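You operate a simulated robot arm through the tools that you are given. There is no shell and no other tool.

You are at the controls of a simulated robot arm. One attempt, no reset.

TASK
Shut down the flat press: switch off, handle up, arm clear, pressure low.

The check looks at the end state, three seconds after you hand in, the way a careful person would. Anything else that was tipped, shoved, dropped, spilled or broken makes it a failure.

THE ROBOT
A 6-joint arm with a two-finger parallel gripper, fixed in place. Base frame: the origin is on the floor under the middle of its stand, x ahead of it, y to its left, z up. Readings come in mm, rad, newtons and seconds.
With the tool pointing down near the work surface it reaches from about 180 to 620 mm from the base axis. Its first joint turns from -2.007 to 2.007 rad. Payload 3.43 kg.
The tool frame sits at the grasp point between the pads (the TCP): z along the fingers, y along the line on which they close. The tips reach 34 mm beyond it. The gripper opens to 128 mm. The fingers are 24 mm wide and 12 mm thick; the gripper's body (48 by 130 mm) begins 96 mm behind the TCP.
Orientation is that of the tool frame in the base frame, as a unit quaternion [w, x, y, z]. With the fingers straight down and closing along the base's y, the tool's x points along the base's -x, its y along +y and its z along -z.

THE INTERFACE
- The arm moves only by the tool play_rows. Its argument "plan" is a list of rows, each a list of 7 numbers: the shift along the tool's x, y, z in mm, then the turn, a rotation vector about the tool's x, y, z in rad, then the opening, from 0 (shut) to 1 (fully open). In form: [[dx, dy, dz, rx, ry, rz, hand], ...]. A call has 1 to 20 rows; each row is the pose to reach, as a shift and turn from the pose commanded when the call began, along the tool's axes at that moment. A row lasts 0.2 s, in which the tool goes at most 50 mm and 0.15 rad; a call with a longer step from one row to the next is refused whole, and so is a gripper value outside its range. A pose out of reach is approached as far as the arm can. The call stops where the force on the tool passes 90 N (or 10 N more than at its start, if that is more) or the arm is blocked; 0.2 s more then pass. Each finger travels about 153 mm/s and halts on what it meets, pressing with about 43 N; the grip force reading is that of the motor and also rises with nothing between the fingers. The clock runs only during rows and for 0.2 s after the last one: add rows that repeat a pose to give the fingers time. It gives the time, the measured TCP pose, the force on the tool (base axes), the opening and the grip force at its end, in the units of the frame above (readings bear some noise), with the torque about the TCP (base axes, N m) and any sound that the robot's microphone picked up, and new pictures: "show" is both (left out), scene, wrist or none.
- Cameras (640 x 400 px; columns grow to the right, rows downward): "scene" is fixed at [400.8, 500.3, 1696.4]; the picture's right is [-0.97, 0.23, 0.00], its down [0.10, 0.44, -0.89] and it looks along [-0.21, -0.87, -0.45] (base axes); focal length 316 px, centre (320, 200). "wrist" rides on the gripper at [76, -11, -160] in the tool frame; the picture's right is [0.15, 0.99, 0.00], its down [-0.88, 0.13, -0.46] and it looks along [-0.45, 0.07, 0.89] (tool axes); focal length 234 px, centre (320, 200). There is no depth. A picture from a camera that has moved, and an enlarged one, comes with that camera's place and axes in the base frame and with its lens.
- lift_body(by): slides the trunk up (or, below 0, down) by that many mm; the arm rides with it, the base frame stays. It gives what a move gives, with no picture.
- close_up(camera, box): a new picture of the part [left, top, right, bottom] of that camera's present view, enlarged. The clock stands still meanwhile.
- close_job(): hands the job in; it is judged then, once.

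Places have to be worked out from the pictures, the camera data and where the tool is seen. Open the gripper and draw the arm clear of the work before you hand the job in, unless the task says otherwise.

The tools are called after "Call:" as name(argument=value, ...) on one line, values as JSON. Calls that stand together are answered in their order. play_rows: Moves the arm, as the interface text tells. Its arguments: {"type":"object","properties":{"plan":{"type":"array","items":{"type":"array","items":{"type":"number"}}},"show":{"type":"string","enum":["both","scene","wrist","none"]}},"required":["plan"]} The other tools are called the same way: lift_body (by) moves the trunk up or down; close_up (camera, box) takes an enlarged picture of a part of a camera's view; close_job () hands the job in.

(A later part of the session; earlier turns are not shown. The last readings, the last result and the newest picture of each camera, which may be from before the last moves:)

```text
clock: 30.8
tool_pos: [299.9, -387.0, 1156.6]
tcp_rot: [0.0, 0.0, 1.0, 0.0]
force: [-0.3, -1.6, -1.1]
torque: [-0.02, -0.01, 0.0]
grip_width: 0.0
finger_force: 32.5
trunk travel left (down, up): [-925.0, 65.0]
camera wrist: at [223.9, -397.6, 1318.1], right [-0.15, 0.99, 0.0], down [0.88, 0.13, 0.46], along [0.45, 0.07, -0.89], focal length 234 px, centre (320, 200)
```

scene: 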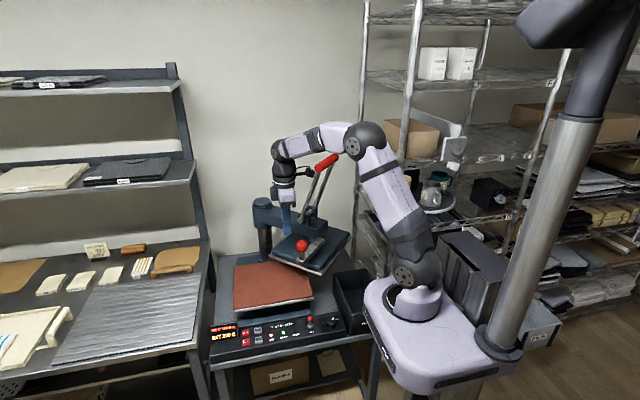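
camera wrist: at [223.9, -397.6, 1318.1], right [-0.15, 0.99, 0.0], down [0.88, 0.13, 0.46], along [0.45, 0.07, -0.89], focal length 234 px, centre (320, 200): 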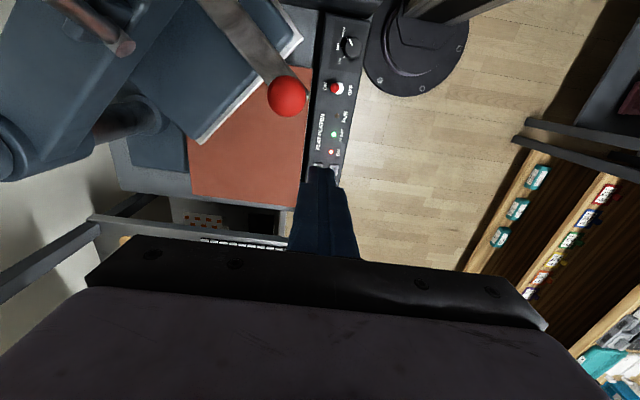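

The tool is down with fingers closed; the ball is at about (245,-430,1040). I'll descend on its trailing (+x) side with the fingertips just below ball-centre height.

Call:
play_rows(plan=[[0, -10, 20, 0, 0, 0, 0], [5, -30, 45, 0, 0, 0, 0], [8, -30, 75, 0, 0, 0, 0], [8, -30, 102, 0, 0, 0, 0], [8, -30, 102, 0, 0, 0, 0]])

```text
clock: 32.0
tool_pos: [290.9, -416.5, 1056.2]
tcp_rot: [0.001, 0.0, 1.0, 0.001]
force: [-0.1, 0.3, 0.8]
torque: [0.0, -0.01, 0.0]
grip_width: 0.0
finger_force: 33.3
trunk travel left (down, up): [-925.0, 65.0]
camera wrist: at [214.7, -427.7, 1216.6], right [-0.15, 0.99, 0.0], down [0.88, 0.13, 0.46], along [0.45, 0.07, -0.89], focal length 234 px, centre (320, 200)
```

scene: 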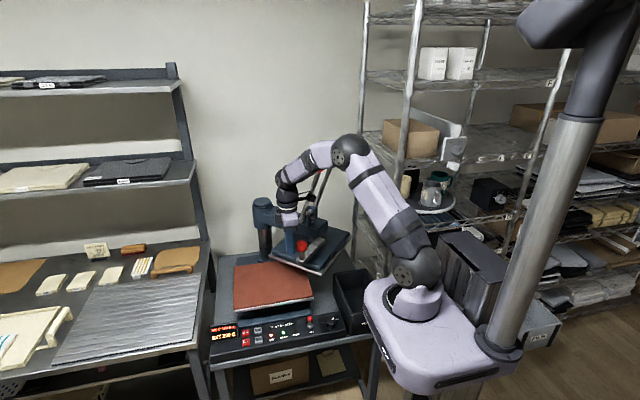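
wrist: 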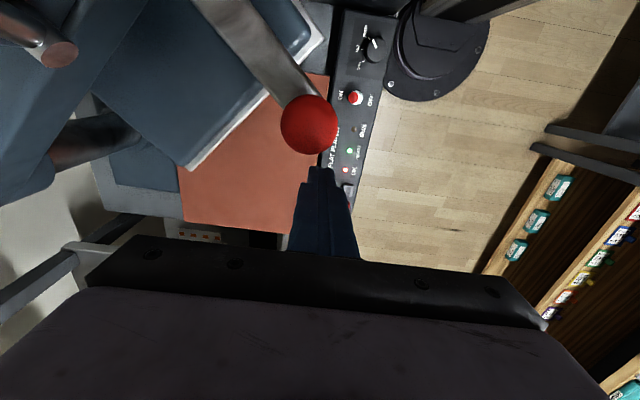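

The ball sits directly ahead of the fingers on the -x side. I'll push it along the arc slowly through about 18°.

Call:
play_rows(plan=[[8, -2, 0, 0, 0, 0, 0], [13.3, -3.6, 0, 0, 0, 0, 0], [23.4, -6, 0, 0, 0, 0, 0], [33.5, -8.4, 0, 0, 0, 0, 0], [43.1, -11.2, 0, 0, 0, 0, 0], [52.7, -14, 0, 0, 0, 0, 0], [62.1, -17.4, 0, 0, 0, 0, 0], [71.5, -20.7, 0, 0, 0, 0, 0], [80.9, -24.5, 0, 0, 0, 0, 0], [90.2, -28.3, 0, 0, 0, 0, 0], [99.3, -32.7, 0, 0, 0, 0, 0], [108.3, -37, 0, 0, 0, 0, 0], [117, -41.7, 0, 0, 0, 0, 0], [125.8, -46.5, 0, 0, 0, 0, 0]])

Call:
close_up(camera="scene", box=[230, 150, 430, 320])

```text
clock: 35.0
tool_pos: [164.7, -464.3, 1054.4]
tcp_rot: [0.0, -0.001, 1.0, 0.001]
force: [-0.9, 0.2, -0.2]
torque: [-0.01, -0.02, 0.01]
grip_width: 0.0
finger_force: 33.6
trunk travel left (down, up): [-925.0, 65.0]
camera wrist: at [89.7, -474.9, 1215.2], right [-0.15, 0.99, 0.0], down [0.88, 0.13, 0.46], along [0.45, 0.07, -0.89], focal length 234 px, centre (320, 200)
```

scene: 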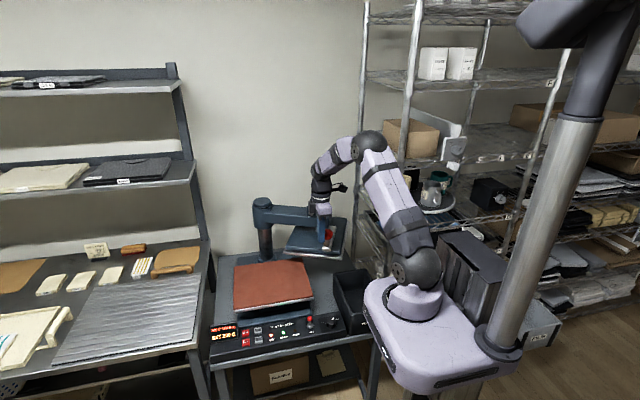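
wrist: 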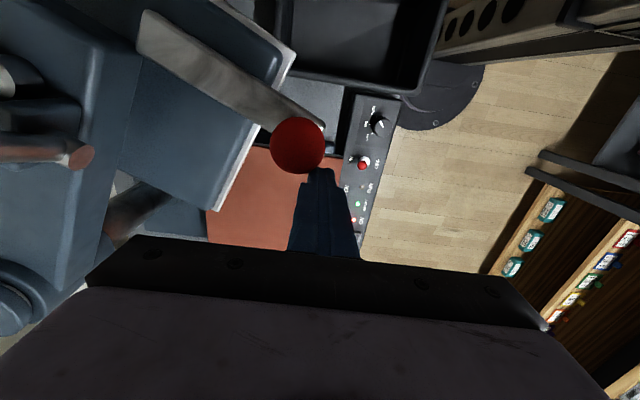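

```text
2.35 times, centred on (330, 235) of scene
camera zoom: at [400.8, 500.3, 1696.4], right [-0.97, 0.23, 0.0], down [0.1, 0.44, -0.89], along [-0.21, -0.87, -0.45], focal length 744 px, centre (296, 118)
```

zoom: 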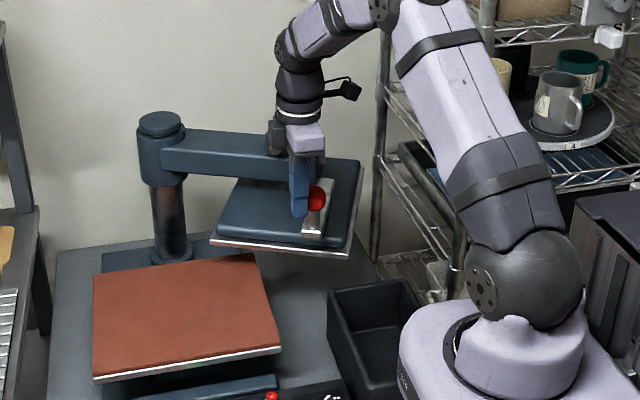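

The push is going with almost no force; the arm is at about 67°. The upper platen still overlaps the back corner of the lower one in plan, so I'll push further along the arc, slowly, watching for the stop.

Call:
play_rows(plan=[[8.6, -5.2, 0, 0, 0, 0, 0], [17.2, -10.5, 0, 0, 0, 0, 0], [25.4, -16.1, 0, 0, 0, 0, 0], [33.7, -21.8, 0, 0, 0, 0, 0], [41.6, -27.9, 0, 0, 0, 0, 0], [49.6, -34, 0, 0, 0, 0, 0], [57.2, -40.4, 0, 0, 0, 0, 0], [64.9, -46.9, 0, 0, 0, 0, 0]])

Call:
close_up(camera="scene", box=[230, 150, 430, 320])

```text
clock: 36.8
tool_pos: [102.3, -511.1, 1054.1]
tcp_rot: [-0.001, 0.0, 1.0, 0.001]
force: [0.2, 0.2, -0.5]
torque: [0.03, -0.02, -0.02]
grip_width: 0.2
finger_force: 33.9
trunk travel left (down, up): [-925.0, 65.0]
camera wrist: at [26.2, -521.5, 1215.0], right [-0.15, 0.99, 0.0], down [0.88, 0.13, 0.46], along [0.45, 0.07, -0.89], focal length 234 px, centre (320, 200)
```

scene: 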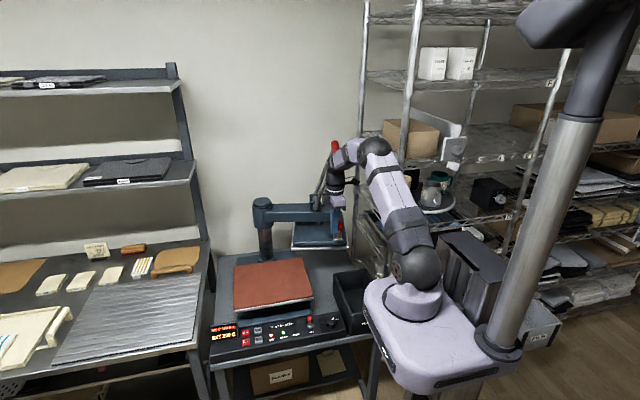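
wrist: 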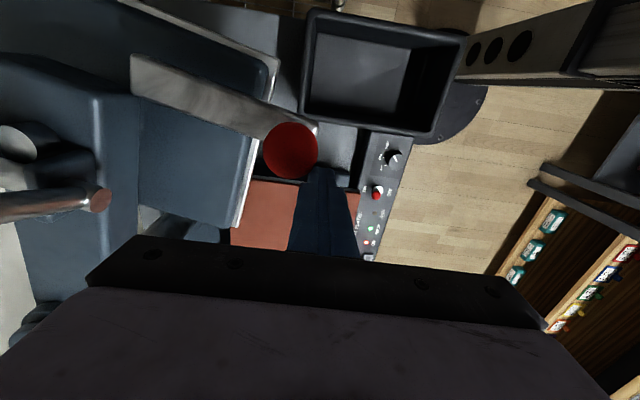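

```text
2.35 times, centred on (330, 235) of scene
camera zoom: at [400.8, 500.3, 1696.4], right [-0.97, 0.23, 0.0], down [0.1, 0.44, -0.89], along [-0.21, -0.87, -0.45], focal length 744 px, centre (296, 118)
```

zoom: 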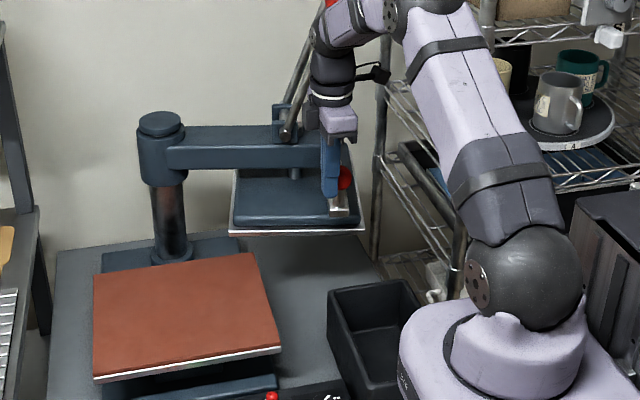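

No resistance yet; the arm is at about 79°. I'll push a few more degrees in small steps to see whether it meets its stop.

Call:
play_rows(plan=[[7.2, -6.9, 0, 0, 0, 0, 0], [14.5, -13.9, 0, 0, 0, 0, 0], [21.4, -21, 0, 0, 0, 0, 0], [28.4, -28.3, 0, 0, 0, 0, 0]])

Call:
close_up(camera="scene", box=[230, 150, 430, 320])

Call:
close_up(camera="wrist", box=[0, 0, 330, 260])

```text
clock: 37.8
tool_pos: [73.2, -540.8, 1055.0]
tcp_rot: [0.001, -0.001, 1.0, -0.001]
force: [0.1, -0.3, 0.1]
torque: [-0.01, 0.01, 0.03]
grip_width: 0.0
finger_force: 33.6
trunk travel left (down, up): [-925.0, 65.0]
camera wrist: at [-3.4, -551.4, 1215.9], right [-0.15, 0.99, 0.0], down [0.88, 0.13, 0.46], along [0.45, 0.07, -0.89], focal length 234 px, centre (320, 200)
```

scene: 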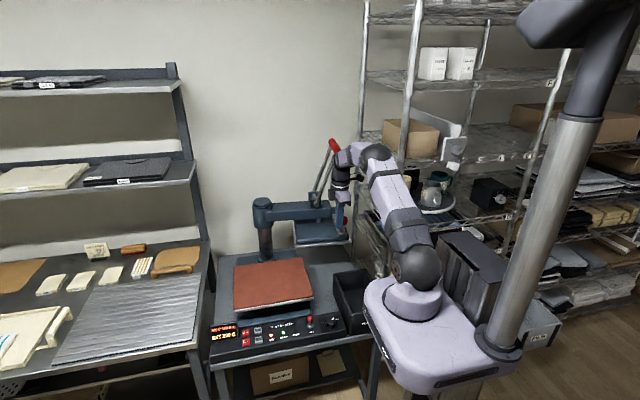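
wrist: 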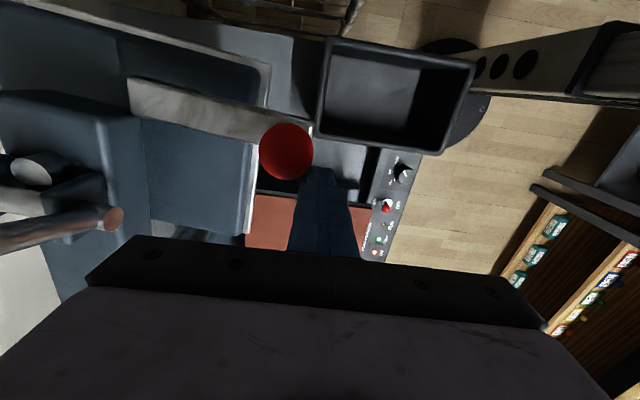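

```text
2.35 times, centred on (330, 235) of scene
camera zoom: at [400.8, 500.3, 1696.4], right [-0.97, 0.23, 0.0], down [0.1, 0.44, -0.89], along [-0.21, -0.87, -0.45], focal length 744 px, centre (296, 118)
```

zoom: 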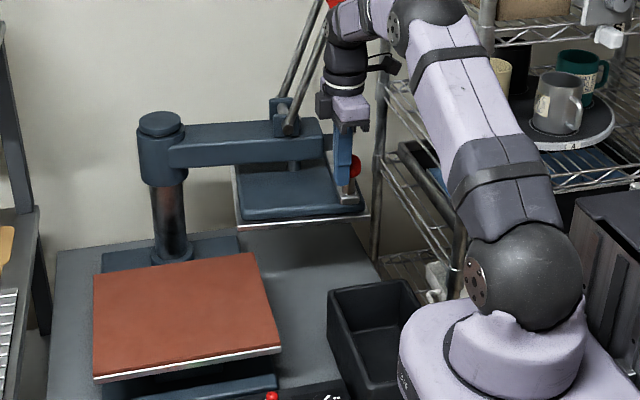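

```text
1.54 times, centred on (165, 130) of wrist
camera zoom: at [-3.4, -551.4, 1215.9], right [-0.15, 0.99, 0.0], down [0.88, 0.13, 0.46], along [0.45, 0.07, -0.89], focal length 360 px, centre (558, 308)
```

zoom: 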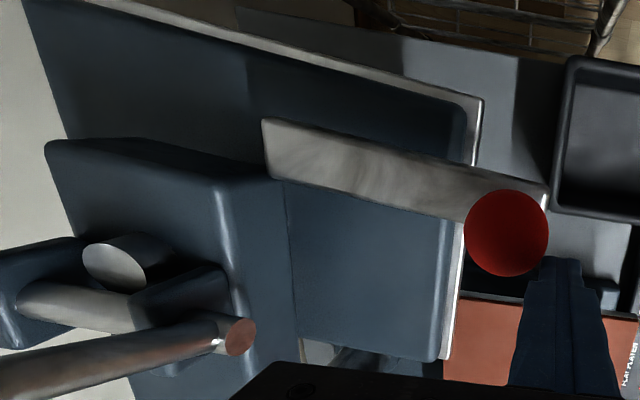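

The arm is at about 85° and still moves freely. I'll nudge it about 5° more, slowly, so the upper platen leaves the lower one's corner entirely.

Call:
play_rows(plan=[[4.4, -5.1, 0, 0, 0, 0, 0], [8.7, -10.2, 0, 0, 0, 0, 0], [13.1, -15.3, 0, 0, 0, 0, 0], [17.2, -20.6, 0, 0, 0, 0, 0], [21.2, -25.9, 0, 0, 0, 0, 0], [25.3, -31.2, 0, 0, 0, 0, 0]])

Call:
close_up(camera="scene", box=[230, 150, 430, 320])

```text
clock: 39.2
tool_pos: [47.9, -571.5, 1054.4]
tcp_rot: [-0.001, -0.001, 1.0, 0.0]
force: [0.2, -0.3, -0.1]
torque: [-0.02, -0.01, 0.0]
grip_width: 0.0
finger_force: 33.2
trunk travel left (down, up): [-925.0, 65.0]
camera wrist: at [-27.9, -581.3, 1216.0], right [-0.15, 0.99, 0.0], down [0.88, 0.13, 0.46], along [0.45, 0.07, -0.89], focal length 234 px, centre (320, 200)
```

scene: 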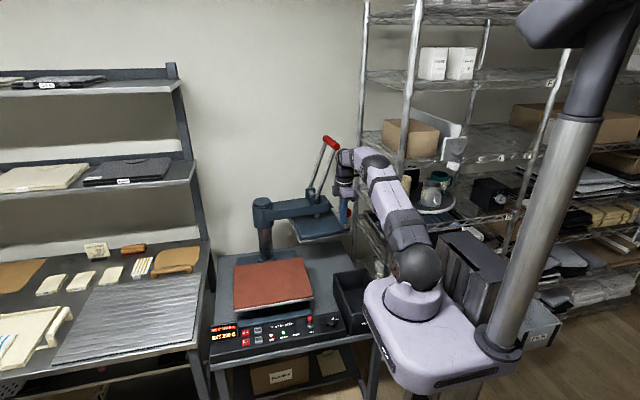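
wrist: 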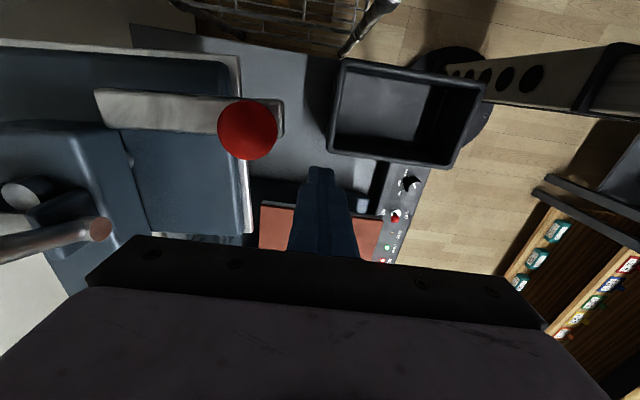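

```text
2.35 times, centred on (330, 235) of scene
camera zoom: at [400.8, 500.3, 1696.4], right [-0.97, 0.23, 0.0], down [0.1, 0.44, -0.89], along [-0.21, -0.87, -0.45], focal length 744 px, centre (296, 118)
```

zoom: 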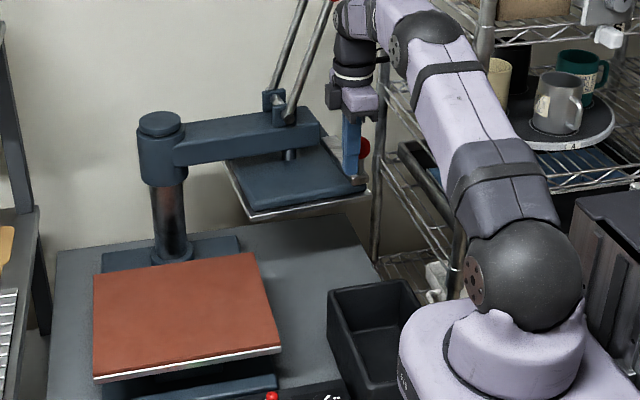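

The ball is now at about (12,-629), i.e. the arm moved on by itself to about 96°, ahead of my fingers. I'll raise the tool away and see whether the arm is at rest.

Call:
play_rows(plan=[[0, 10, -15, 0, 0, 0, 0], [0, 25, -45, 0, 0, 0, 0], [0, 40, -80, 0, 0, 0, 0], [0, 60, -110, 0, 0, 0, 0]])

Call:
close_up(camera="scene", box=[230, 150, 430, 320])

```text
clock: 40.2
tool_pos: [48.0, -510.7, 1165.5]
tcp_rot: [0.001, -0.001, 1.0, 0.0]
force: [-1.2, -0.1, -1.0]
torque: [-0.04, 0.0, 0.01]
grip_width: 0.0
finger_force: 33.1
trunk travel left (down, up): [-925.0, 65.0]
camera wrist: at [-27.6, -522.2, 1326.3], right [-0.15, 0.99, 0.0], down [0.88, 0.13, 0.46], along [0.45, 0.07, -0.89], focal length 234 px, centre (320, 200)
```

scene: 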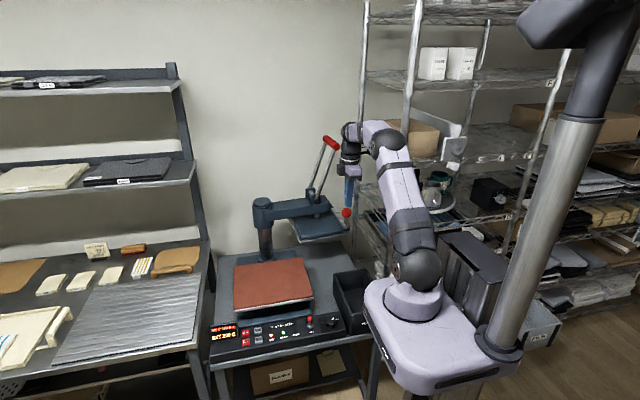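
wrist: 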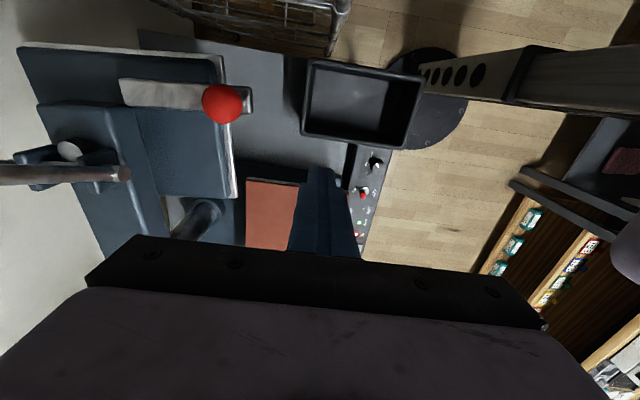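

```text
2.35 times, centred on (330, 235) of scene
camera zoom: at [400.8, 500.3, 1696.4], right [-0.97, 0.23, 0.0], down [0.1, 0.44, -0.89], along [-0.21, -0.87, -0.45], focal length 744 px, centre (296, 118)
```

zoom: 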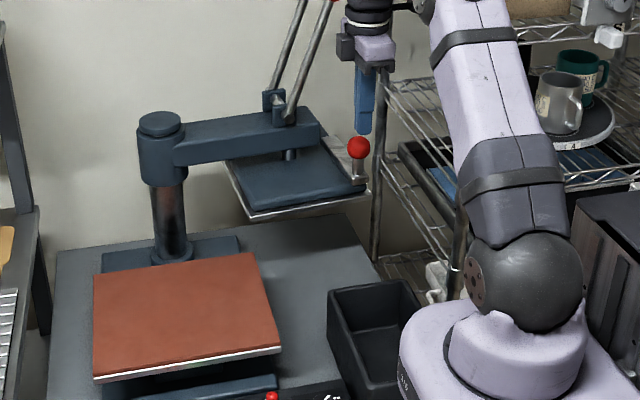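

The press arm is at rest at about 96° with the upper platen clear and the handle up. Next is the pressure knob; I'll move above it at (152,-337) with open fingers to look straight down at the panel.

Call:
play_rows(plan=[[-13, 30, 10, 0, 0, 0, 0.2], [-26, 60, 30, 0, 0, 0, 0.4], [-39, 90, 65, 0, 0, 0, 0.5], [-52, 115, 105, 0, 0, 0, 0.5], [-65, 135, 145, 0, 0, 0, 0.5], [-78, 150, 185, 0, 0, 0, 0.5], [-91, 163, 225, 0, 0, 0, 0.5], [-104, 173, 265, 0, 0, 0, 0.5], [-104, 173, 265, 0, 0, 0, 0.5]])

Call:
close_up(camera="wrist", box=[260, 90, 400, 190])

```text
clock: 42.2
tool_pos: [150.3, -337.6, 900.4]
tcp_rot: [0.002, 0.0, 1.0, 0.001]
force: [-1.0, -0.3, -0.5]
torque: [-0.01, -0.01, 0.03]
grip_width: 64.0
finger_force: 0.1
trunk travel left (down, up): [-925.0, 65.0]
camera wrist: at [74.6, -348.7, 1061.1], right [-0.15, 0.99, 0.0], down [0.88, 0.13, 0.46], along [0.45, 0.07, -0.89], focal length 234 px, centre (320, 200)
```

scene: 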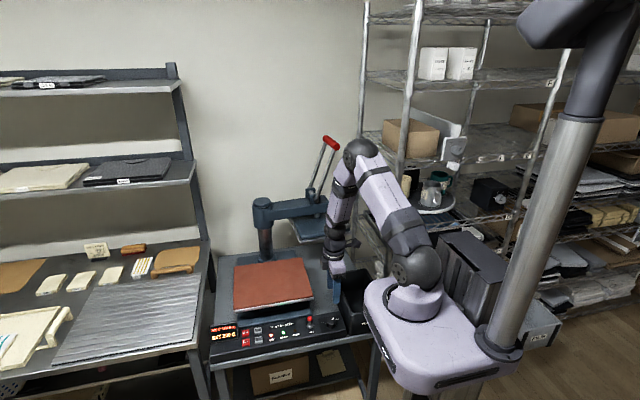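
wrist: 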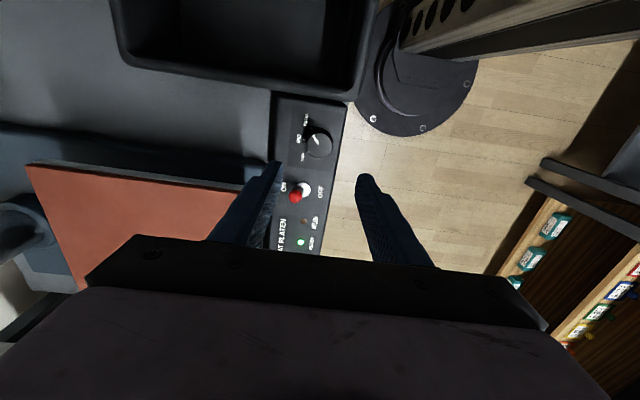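

```text
4.00 times, centred on (330, 140) of wrist
camera zoom: at [74.6, -348.7, 1061.1], right [-0.15, 0.99, 0.0], down [0.88, 0.13, 0.46], along [0.45, 0.07, -0.89], focal length 937 px, centre (280, 440)
```

zoom: 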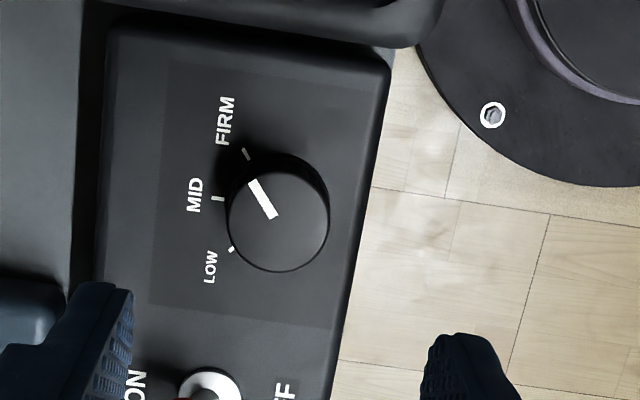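

The dial reads clearly: FIRM tick ~222°, MID ~273°, LOW ~323° (about the vertical), pointer at ~222°. So it needs about +100° (counter-clockwise seen from above). I'll pre-turn the wrist by -50° so the turn stays mid-range, centre on (152,-337), and come down partway.

Call:
play_rows(plan=[[-0.3, 0.1, 0, 0, 0, 0.145, 0.5], [-0.6, 0.2, 0, 0, 0, 0.29, 0.5], [-0.9, 0.3, 10, 0, 0, 0.435, 0.5], [-1.2, 0.4, 25, 0, 0, 0.58, 0.5], [-1.5, 0.6, 45, 0, 0, 0.725, 0.5], [-1.5, 0.6, 70, 0, 0, 0.87, 0.5], [-1.5, 0.6, 95, 0, 0, 0.87, 0.5], [-1.5, 0.6, 100, 0, 0, 0.87, 0.5]])

Call:
close_up(camera="wrist", box=[240, 90, 400, 210])

```text
clock: 44.0
tool_pos: [153.9, -337.5, 800.3]
tcp_rot: [0.0, 0.421, 0.907, 0.001]
force: [0.2, 0.0, 0.6]
torque: [0.0, 0.01, 0.01]
grip_width: 64.1
finger_force: 0.0
trunk travel left (down, up): [-925.0, 65.0]
camera wrist: at [95.8, -286.1, 960.5], right [0.66, 0.75, 0.0], down [0.67, -0.59, 0.46], along [0.34, -0.3, -0.89], focal length 234 px, centre (320, 200)
```

scene: 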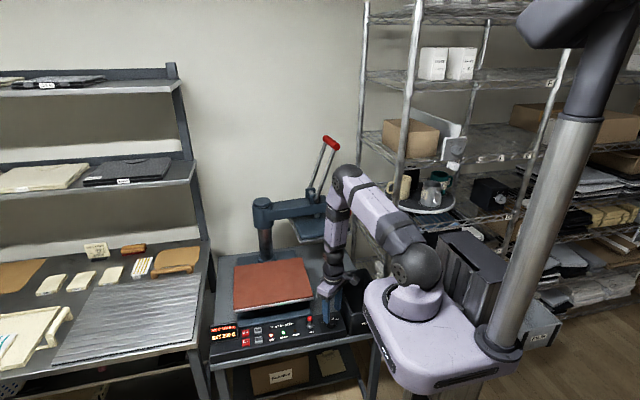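
wrist: 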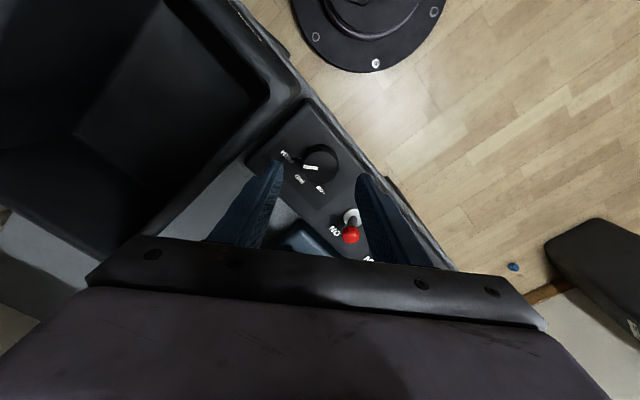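

```text
3.33 times, centred on (320, 150) of wrist
camera zoom: at [95.8, -286.1, 960.5], right [0.66, 0.75, 0.0], down [0.67, -0.59, 0.46], along [0.34, -0.3, -0.89], focal length 781 px, centre (320, 367)
```

zoom: 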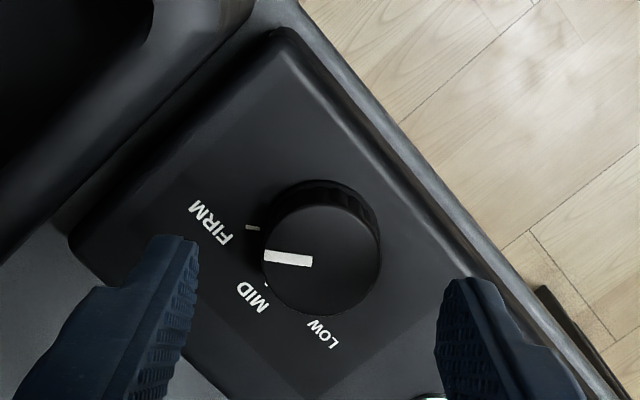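

The knob is centred on the tool axis. I'll descend 40 mm (fingertips about 8 mm above the panel) and close on the knob.

Call:
play_rows(plan=[[0, 0, 15, 0, 0, 0, 0.5], [0, 0, 30, 0, 0, 0, 0.5], [0, 0, 40, 0, 0, 0, 0.5], [0, 0, 40, 0, 0, 0, 0.4], [0, 0, 40, 0, 0, 0, 0.3], [0, 0, 40, 0, 0, 0, 0.22], [0, 0, 40, 0, 0, 0, 0.22]])

Call:
close_up(camera="wrist", box=[240, 90, 400, 210])

```text
clock: 45.6
tool_pos: [154.0, -335.7, 760.4]
tcp_rot: [0.0, 0.42, 0.908, 0.0]
force: [11.8, 7.0, 1.5]
torque: [0.38, -0.51, -0.01]
grip_width: 35.2
finger_force: 44.9
trunk travel left (down, up): [-925.0, 65.0]
camera wrist: at [95.8, -285.5, 920.4], right [0.66, 0.75, 0.0], down [0.67, -0.59, 0.45], along [0.34, -0.3, -0.89], focal length 234 px, centre (320, 200)
```

scene: 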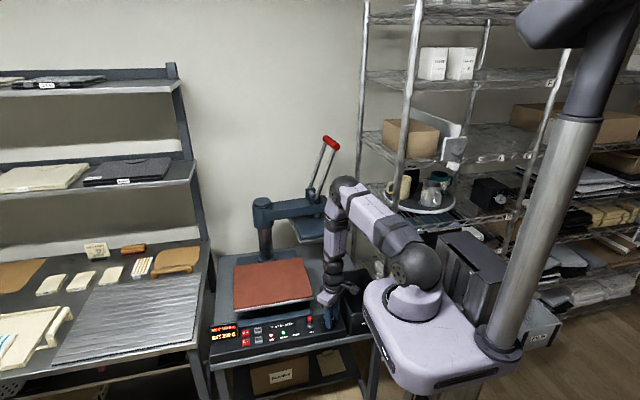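
wrist: 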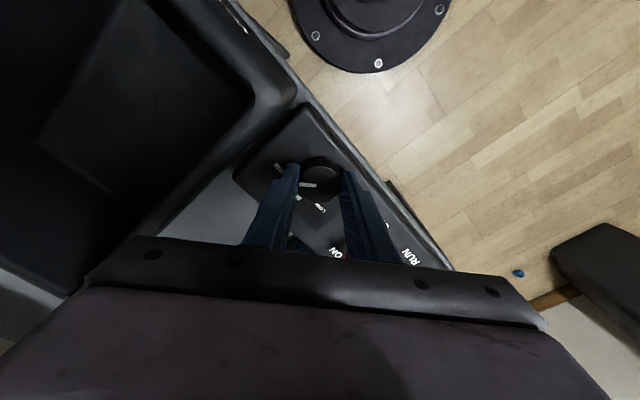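

```text
3.33 times, centred on (320, 150) of wrist
camera zoom: at [95.8, -285.5, 920.4], right [0.66, 0.75, 0.0], down [0.67, -0.59, 0.45], along [0.34, -0.3, -0.89], focal length 781 px, centre (320, 367)
```

zoom: 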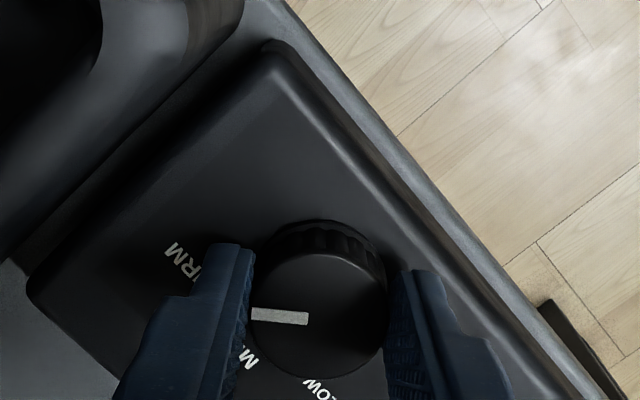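

The knob is gripped (35 mm, 45 N). I'll turn the wrist +100° about the vertical (−1.75 rad about the tool axis) toward LOW.

Call:
play_rows(plan=[[0, 0, 0, 0, 0, -0.125, 0.22], [0, 0, 0, 0, 0, -0.25, 0.22], [0, 0, 0, 0, 0, -0.375, 0.22], [0, 0, 0, 0, 0, -0.5, 0.22], [0, 0, 0, 0, 0, -0.625, 0.22], [0, 0, 0, 0, 0, -0.75, 0.22], [0, 0, 0, 0, 0, -0.875, 0.22], [0, 0, 0, 0, 0, -1.0, 0.22], [0, 0, 0, 0, 0, -1.125, 0.22], [0, 0, 0, 0, 0, -1.25, 0.22], [0, 0, 0, 0, 0, -1.375, 0.22], [0, 0, 0, 0, 0, -1.5, 0.22], [0, 0, 0, 0, 0, -1.625, 0.22], [0, 0, 0, 0, 0, -1.75, 0.22], [0, 0, 0, 0, 0, -1.75, 0.22]])

Call:
close_up(camera="wrist", box=[240, 90, 400, 210])

Call:
close_up(camera="scene", box=[290, 290, 360, 340])

```text
clock: 48.8
tool_pos: [153.4, -339.7, 760.4]
tcp_rot: [0.001, -0.428, 0.904, -0.001]
force: [1.1, -13.4, -20.8]
torque: [0.01, 0.05, -0.45]
grip_width: 35.3
finger_force: 44.1
trunk travel left (down, up): [-925.0, 65.0]
camera wrist: at [114.0, -404.7, 920.7], right [-0.86, 0.51, 0.0], down [0.46, 0.76, 0.46], along [0.24, 0.39, -0.89], focal length 234 px, centre (320, 200)
```

scene: 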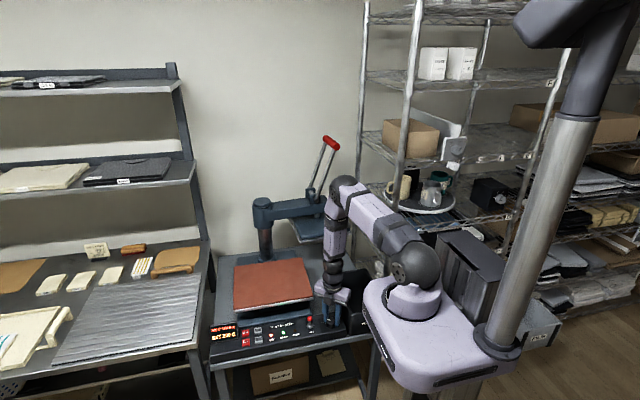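
wrist: 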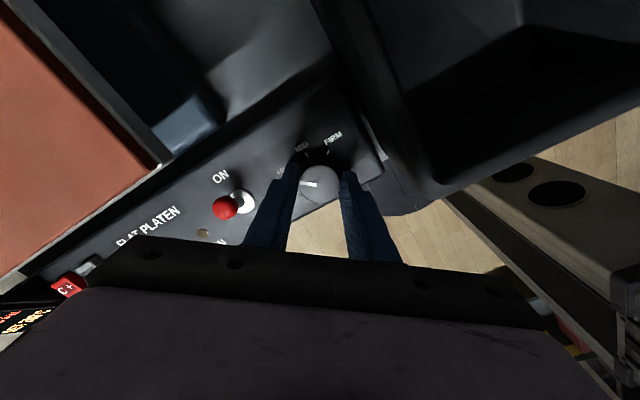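

```text
3.33 times, centred on (320, 150) of wrist
camera zoom: at [114.0, -404.7, 920.7], right [-0.86, 0.51, 0.0], down [0.46, 0.76, 0.46], along [0.24, 0.39, -0.89], focal length 781 px, centre (320, 367)
```

zoom: 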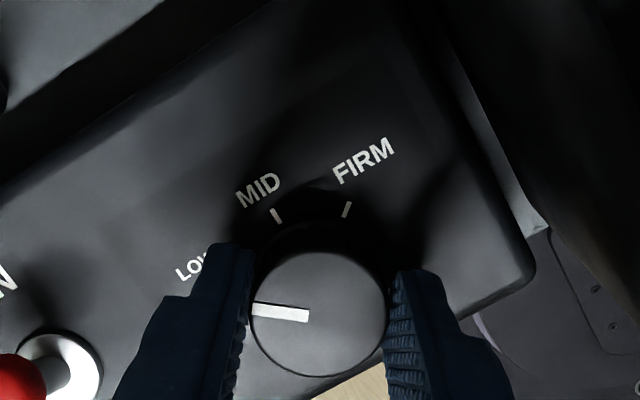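

```text
8.00 times, centred on (325, 315) of scene
camera zoom: at [400.8, 500.3, 1696.4], right [-0.97, 0.23, 0.0], down [0.1, 0.44, -0.89], along [-0.21, -0.87, -0.45], focal length 2529 px, centre (280, -720)
```

zoom: 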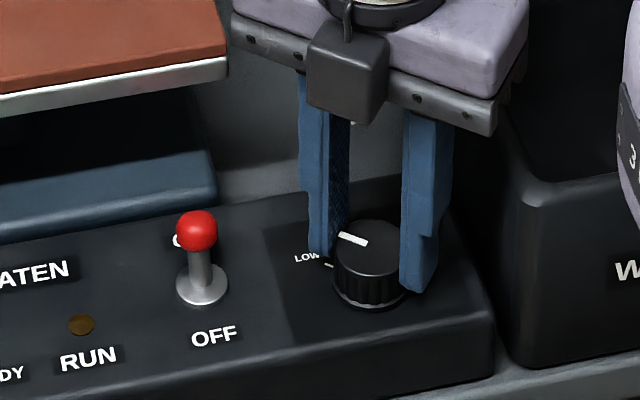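

The knob turned with the wrist; the pointer now points toward LOW. I'll release it, rise a little and check the pointer against the LOW mark.

Call:
play_rows(plan=[[0, 0, 0, 0, 0, -1.75, 0.35], [0, 0, 0, 0, 0, 0, 0.5]], show="none")

```text
refused: row 1 steps farther than a row can; nothing moved
```

That plan wrongly repeated the turn and was refused whole, so nothing moved. I'll just open in place, then rise.

Call:
play_rows(plan=[[0, 0, 0, 0, 0, 0, 0.35], [0, 0, 0, 0, 0, 0, 0.5], [0, 0, 0, 0, 0, 0, 0.5], [0, 0, -30, 0, 0, 0, 0.5], [0, 0, -60, 0, 0, 0, 0.5], [0, 0, -60, 0, 0, 0, 0.5]])

Call:
close_up(camera="wrist", box=[240, 90, 400, 210])

Call:
close_up(camera="scene", box=[290, 290, 360, 340])

```text
clock: 50.2
tool_pos: [151.8, -336.0, 820.8]
tcp_rot: [0.001, -0.427, 0.904, 0.0]
force: [0.5, 0.0, -0.2]
torque: [0.01, 0.0, -0.02]
grip_width: 63.9
finger_force: 0.0
trunk travel left (down, up): [-925.0, 65.0]
camera wrist: at [112.7, -401.9, 980.7], right [-0.86, 0.52, 0.0], down [0.46, 0.76, 0.46], along [0.24, 0.39, -0.89], focal length 234 px, centre (320, 200)
```

scene: 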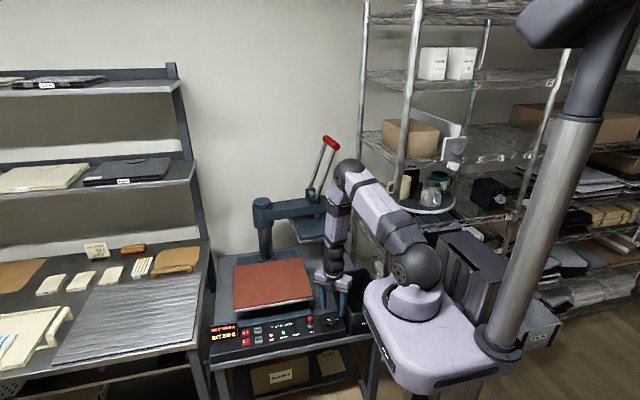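
wrist: 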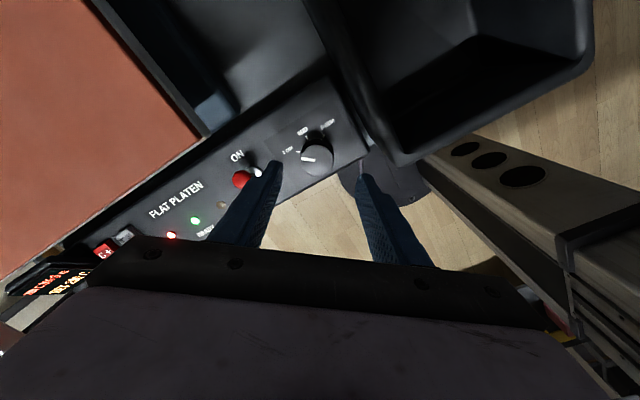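

```text
3.33 times, centred on (320, 150) of wrist
camera zoom: at [112.7, -401.9, 980.7], right [-0.86, 0.52, 0.0], down [0.46, 0.76, 0.46], along [0.24, 0.39, -0.89], focal length 781 px, centre (320, 367)
```

zoom: 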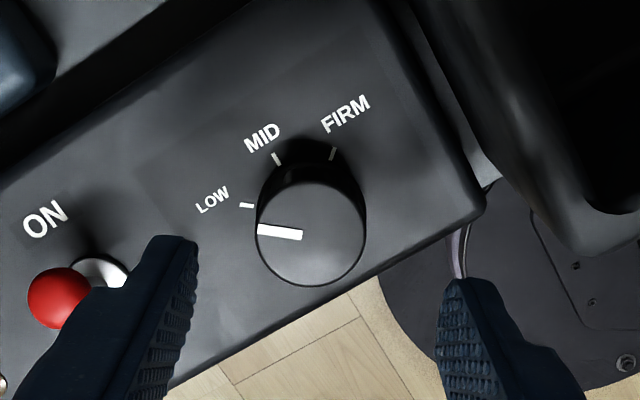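

```text
8.00 times, centred on (325, 315) of scene
camera zoom: at [400.8, 500.3, 1696.4], right [-0.97, 0.23, 0.0], down [0.1, 0.44, -0.89], along [-0.21, -0.87, -0.45], focal length 2529 px, centre (280, -720)
```

zoom: 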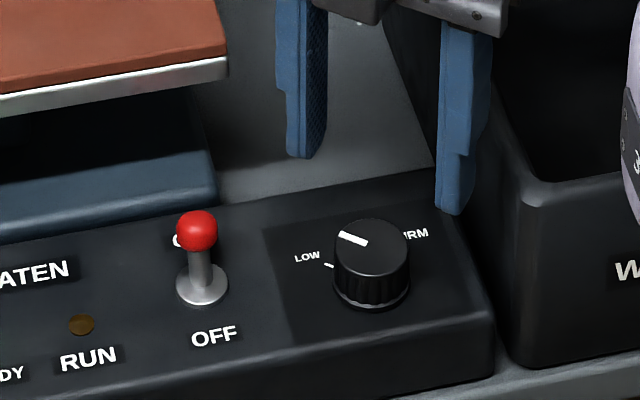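

The pointer lines up with LOW (about 324° vs tick about 322°). Now the switch: its base is at about (232,-349,720) and the red tip at about (232,-365,747), leaning to ON. I'll rise, turn the wrist back to yaw 0, and move above it with the fingers open along y.

Call:
play_rows(plan=[[0, 0, -30, 0, 0, 0, 0.5], [0, 0, -60, 0, 0, 0, 0.5], [-6.5, -11.9, -60, 0, 0, 0.147, 0.5], [-13.1, -23.8, -60, 0, 0, 0.294, 0.5], [-19.6, -35.8, -60, 0, 0, 0.441, 0.5], [-26.2, -47.7, -60, 0, 0, 0.588, 0.5], [-32.7, -59.6, -60, 0, 0, 0.735, 0.5], [-39.3, -71.5, -60, 0, 0, 0.882, 0.5], [-39.3, -71.5, -60, 0, 0, 0.882, 0.5]])

Call:
close_up(camera="wrist", box=[240, 90, 400, 210])

```text
clock: 52.2
tool_pos: [231.2, -351.2, 880.8]
tcp_rot: [0.0, 0.001, 1.0, 0.0]
force: [0.0, -0.4, -0.6]
torque: [-0.05, -0.01, -0.05]
grip_width: 64.2
finger_force: 0.0
trunk travel left (down, up): [-925.0, 65.0]
camera wrist: at [156.3, -362.4, 1041.2], right [-0.14, 0.99, 0.0], down [0.88, 0.13, 0.46], along [0.45, 0.07, -0.89], focal length 234 px, centre (320, 200)
```

scene: 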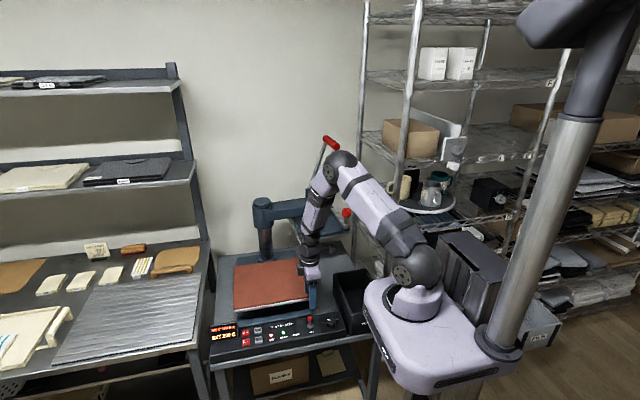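
wrist: 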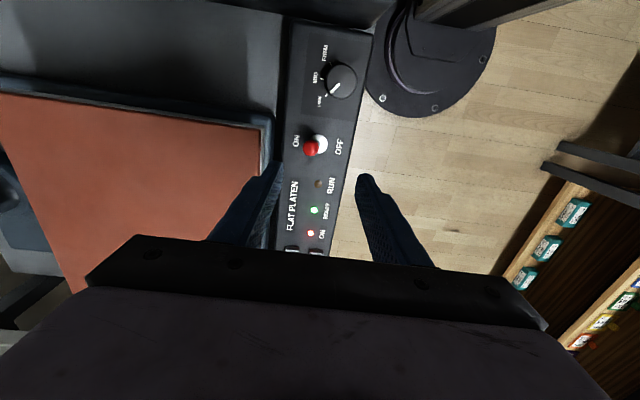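

```text
3.33 times, centred on (320, 150) of wrist
camera zoom: at [156.3, -362.4, 1041.2], right [-0.14, 0.99, 0.0], down [0.88, 0.13, 0.46], along [0.45, 0.07, -0.89], focal length 781 px, centre (320, 367)
```

zoom: 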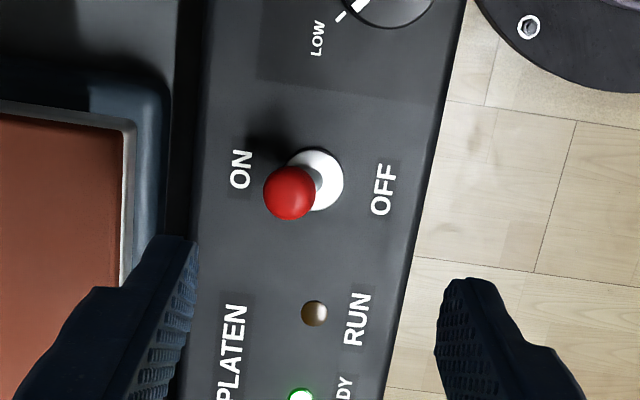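

The switch tip is at about (232.5,-363,747) and the lower platen edge at y≈-411. I'll descend so the rear finger drops between platen and switch tip (inner face at y≈-383), with its tip about 10 mm above the panel.

Call:
play_rows(plan=[[-1.3, 0, 30, 0, 0, 0, 0.5], [-1.3, 0, 60, 0, 0, 0, 0.5], [-1.3, 0, 85, 0, 0, 0, 0.5], [-1.3, 0, 105, 0, 0, 0, 0.5], [-1.3, 0, 116, 0, 0, 0, 0.5], [-1.3, 0, 116, 0, 0, 0, 0.5]])

Call:
close_up(camera="wrist", box=[240, 110, 400, 230])

Call:
close_up(camera="scene", box=[270, 280, 360, 340])

```text
clock: 53.6
tool_pos: [234.7, -351.9, 765.4]
tcp_rot: [0.0, 0.0, 1.0, 0.0]
force: [0.6, 0.0, 0.3]
torque: [0.0, -0.01, 0.01]
grip_width: 63.9
finger_force: 0.1
trunk travel left (down, up): [-925.0, 65.0]
camera wrist: at [158.4, -362.5, 925.8], right [-0.15, 0.99, 0.0], down [0.88, 0.13, 0.46], along [0.45, 0.07, -0.89], focal length 234 px, centre (320, 200)
```

scene: 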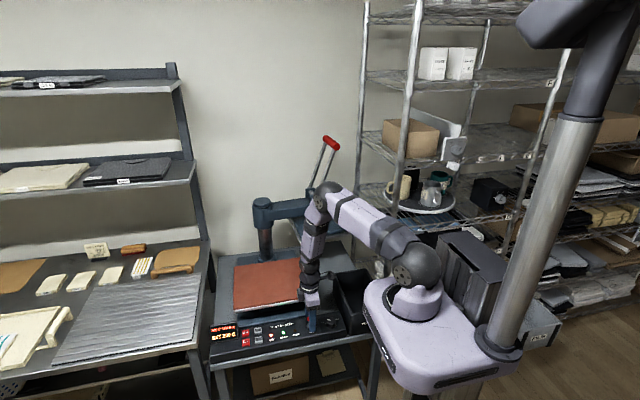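
wrist: 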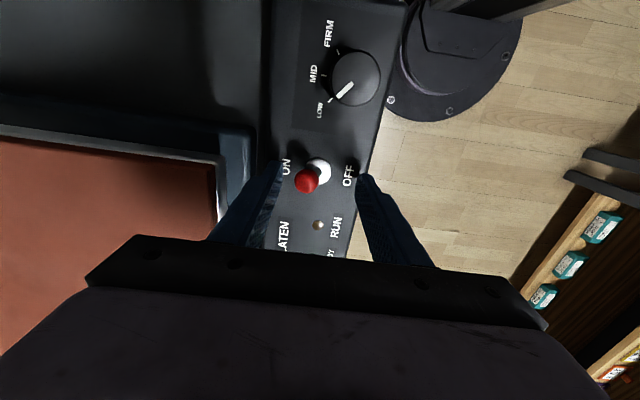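

```text
3.33 times, centred on (320, 170) of wrist
camera zoom: at [158.4, -362.5, 925.8], right [-0.15, 0.99, 0.0], down [0.88, 0.13, 0.46], along [0.45, 0.07, -0.89], focal length 781 px, centre (320, 300)
```

zoom: 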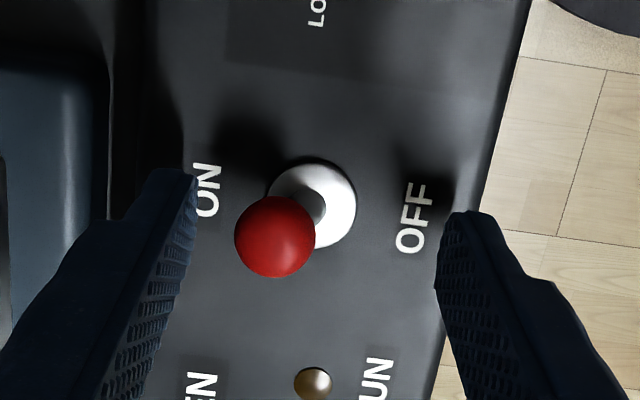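

```text
6.67 times, centred on (315, 310) of scene
camera zoom: at [400.8, 500.3, 1696.4], right [-0.97, 0.23, 0.0], down [0.1, 0.44, -0.89], along [-0.21, -0.87, -0.45], focal length 2108 px, centre (353, -533)
```

zoom: 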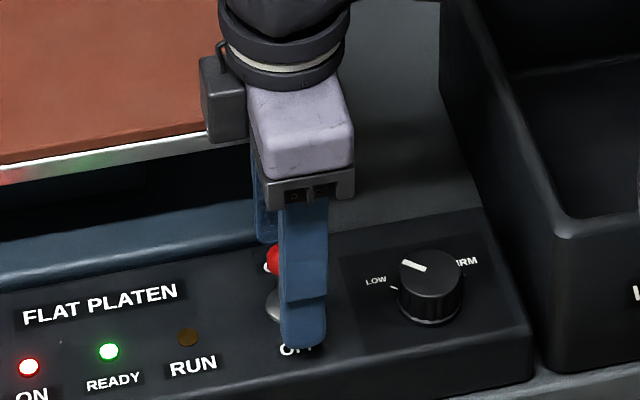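

The fingers straddle the switch tip properly. I'll move +y in small steps so the rear finger pushes the toggle toward OFF.

Call:
play_rows(plan=[[0, 5, 0, 0, 0, 0, 0.5], [0, 10, 0, 0, 0, 0, 0.5], [0, 15, 0, 0, 0, 0, 0.5], [0, 20, 0, 0, 0, 0, 0.5], [0, 25, 0, 0, 0, 0, 0.5], [0, 30, 0, 0, 0, 0, 0.5], [0, 35, 0, 0, 0, 0, 0.5], [0, 40, 0, 0, 0, 0, 0.5], [0, 43, 0, 0, 0, 0, 0.5]])

Call:
close_up(camera="wrist", box=[240, 110, 400, 230])

Call:
close_up(camera="scene", box=[200, 280, 350, 380])

```text
clock: 55.6
tool_pos: [235.6, -316.3, 765.0]
tcp_rot: [0.004, 0.002, 1.0, -0.003]
force: [-14.3, -29.2, -2.5]
torque: [-0.66, 0.38, -0.54]
grip_width: 81.3
finger_force: 14.8
trunk travel left (down, up): [-925.0, 65.0]
heard: click
camera wrist: at [158.4, -324.8, 924.6], right [-0.14, 0.99, -0.01], down [0.88, 0.13, 0.46], along [0.46, 0.06, -0.89], focal length 234 px, centre (320, 200)
```

scene: 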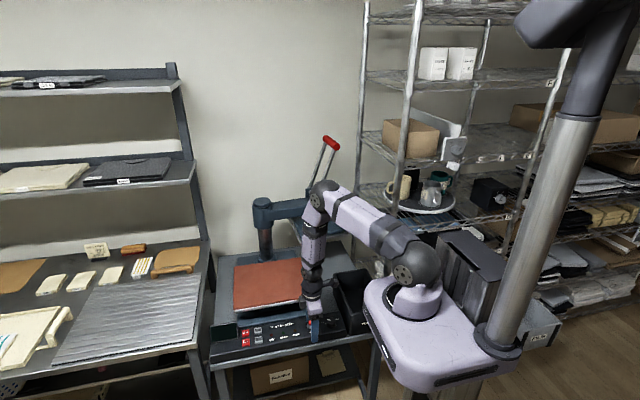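
wrist: 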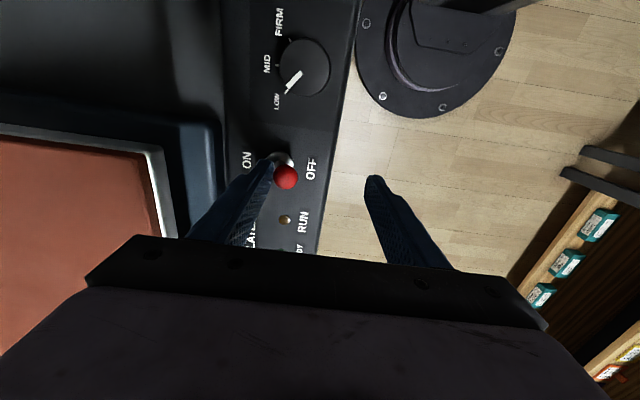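

```text
3.33 times, centred on (320, 170) of wrist
camera zoom: at [158.4, -324.8, 924.6], right [-0.14, 0.99, -0.01], down [0.88, 0.13, 0.46], along [0.46, 0.06, -0.89], focal length 781 px, centre (320, 300)
```

zoom: 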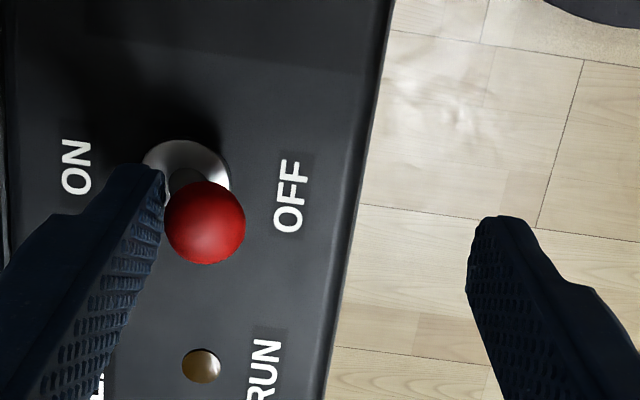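

```text
4.00 times, centred on (275, 330) of scene
camera zoom: at [400.8, 500.3, 1696.4], right [-0.97, 0.23, 0.0], down [0.1, 0.44, -0.89], along [-0.21, -0.87, -0.45], focal length 1264 px, centre (500, -320)
```

zoom: 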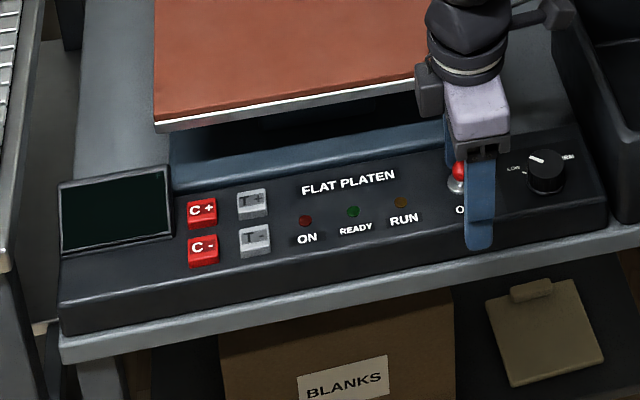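

A click was heard, and the display and all lights went dark: the switch is off. I'll back off from the lever a little, then rise straight up.

Call:
play_rows(plan=[[0, -6, 0, 0, 0, 0, 0.5], [0, -14, 0, 0, 0, 0, 0.5], [0, -18, 0, 0, 0, 0, 0.5], [0, -18, -15, 0, 0, 0, 0.5], [0, -18, -45, 0, 0, 0, 0.5], [0, -18, -80, 0, 0, 0, 0.5], [0, -10, -120, 0, 0, 0, 0.5], [0, 10, -160, 0, 0, 0, 0.5]])

Call:
close_up(camera="wrist", box=[200, 50, 400, 200])

Call:
close_up(camera="scene", box=[200, 280, 350, 380])

```text
clock: 57.4
tool_pos: [235.7, -297.6, 923.3]
tcp_rot: [0.0, 0.0, 1.0, 0.0]
force: [-0.2, 0.3, -0.4]
torque: [0.01, 0.01, -0.01]
grip_width: 64.1
finger_force: 0.0
trunk travel left (down, up): [-925.0, 65.0]
camera wrist: at [158.9, -308.2, 1084.4], right [-0.15, 0.99, 0.0], down [0.88, 0.13, 0.46], along [0.45, 0.07, -0.89], focal length 234 px, centre (320, 200)
```

scene: 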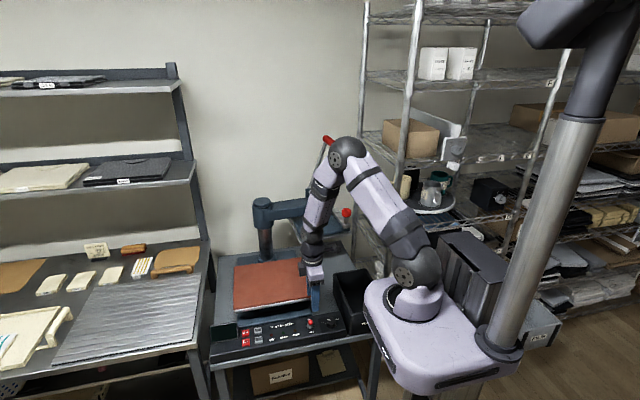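
wrist: 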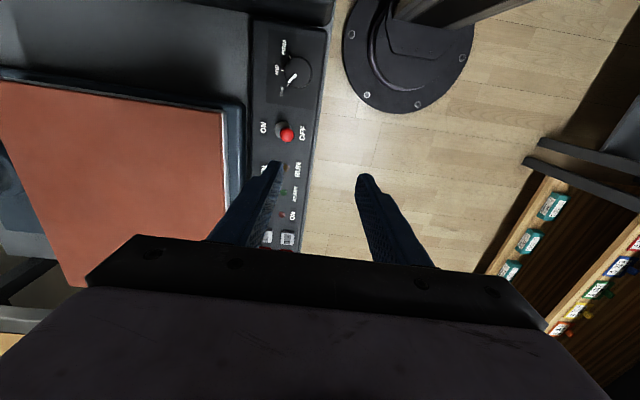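

```text
2.67 times, centred on (300, 125) of wrist
camera zoom: at [158.9, -308.2, 1084.4], right [-0.15, 0.99, 0.0], down [0.88, 0.13, 0.46], along [0.45, 0.07, -0.89], focal length 624 px, centre (373, 400)
```

zoom: 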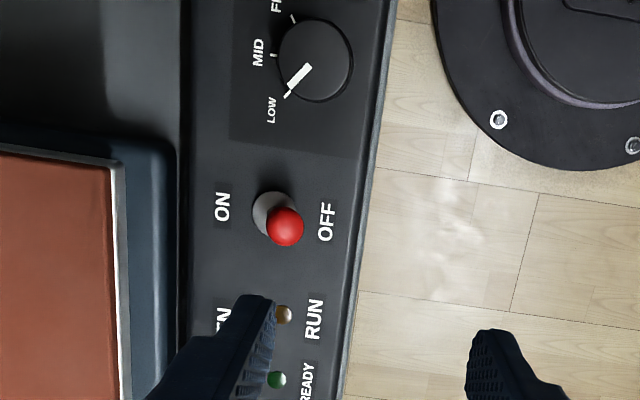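

```text
4.00 times, centred on (275, 330) of scene
camera zoom: at [400.8, 500.3, 1696.4], right [-0.97, 0.23, 0.0], down [0.1, 0.44, -0.89], along [-0.21, -0.87, -0.45], focal length 1264 px, centre (500, -320)
```

zoom: 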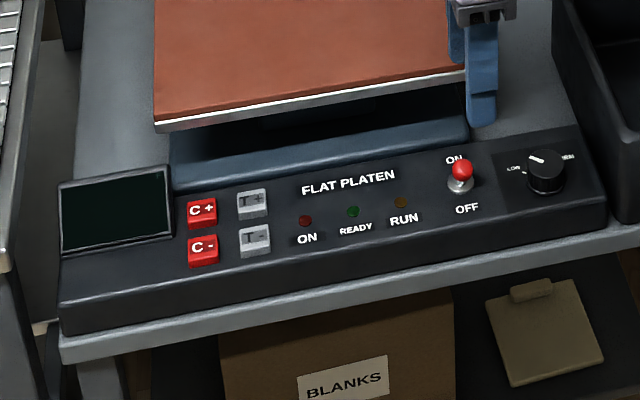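

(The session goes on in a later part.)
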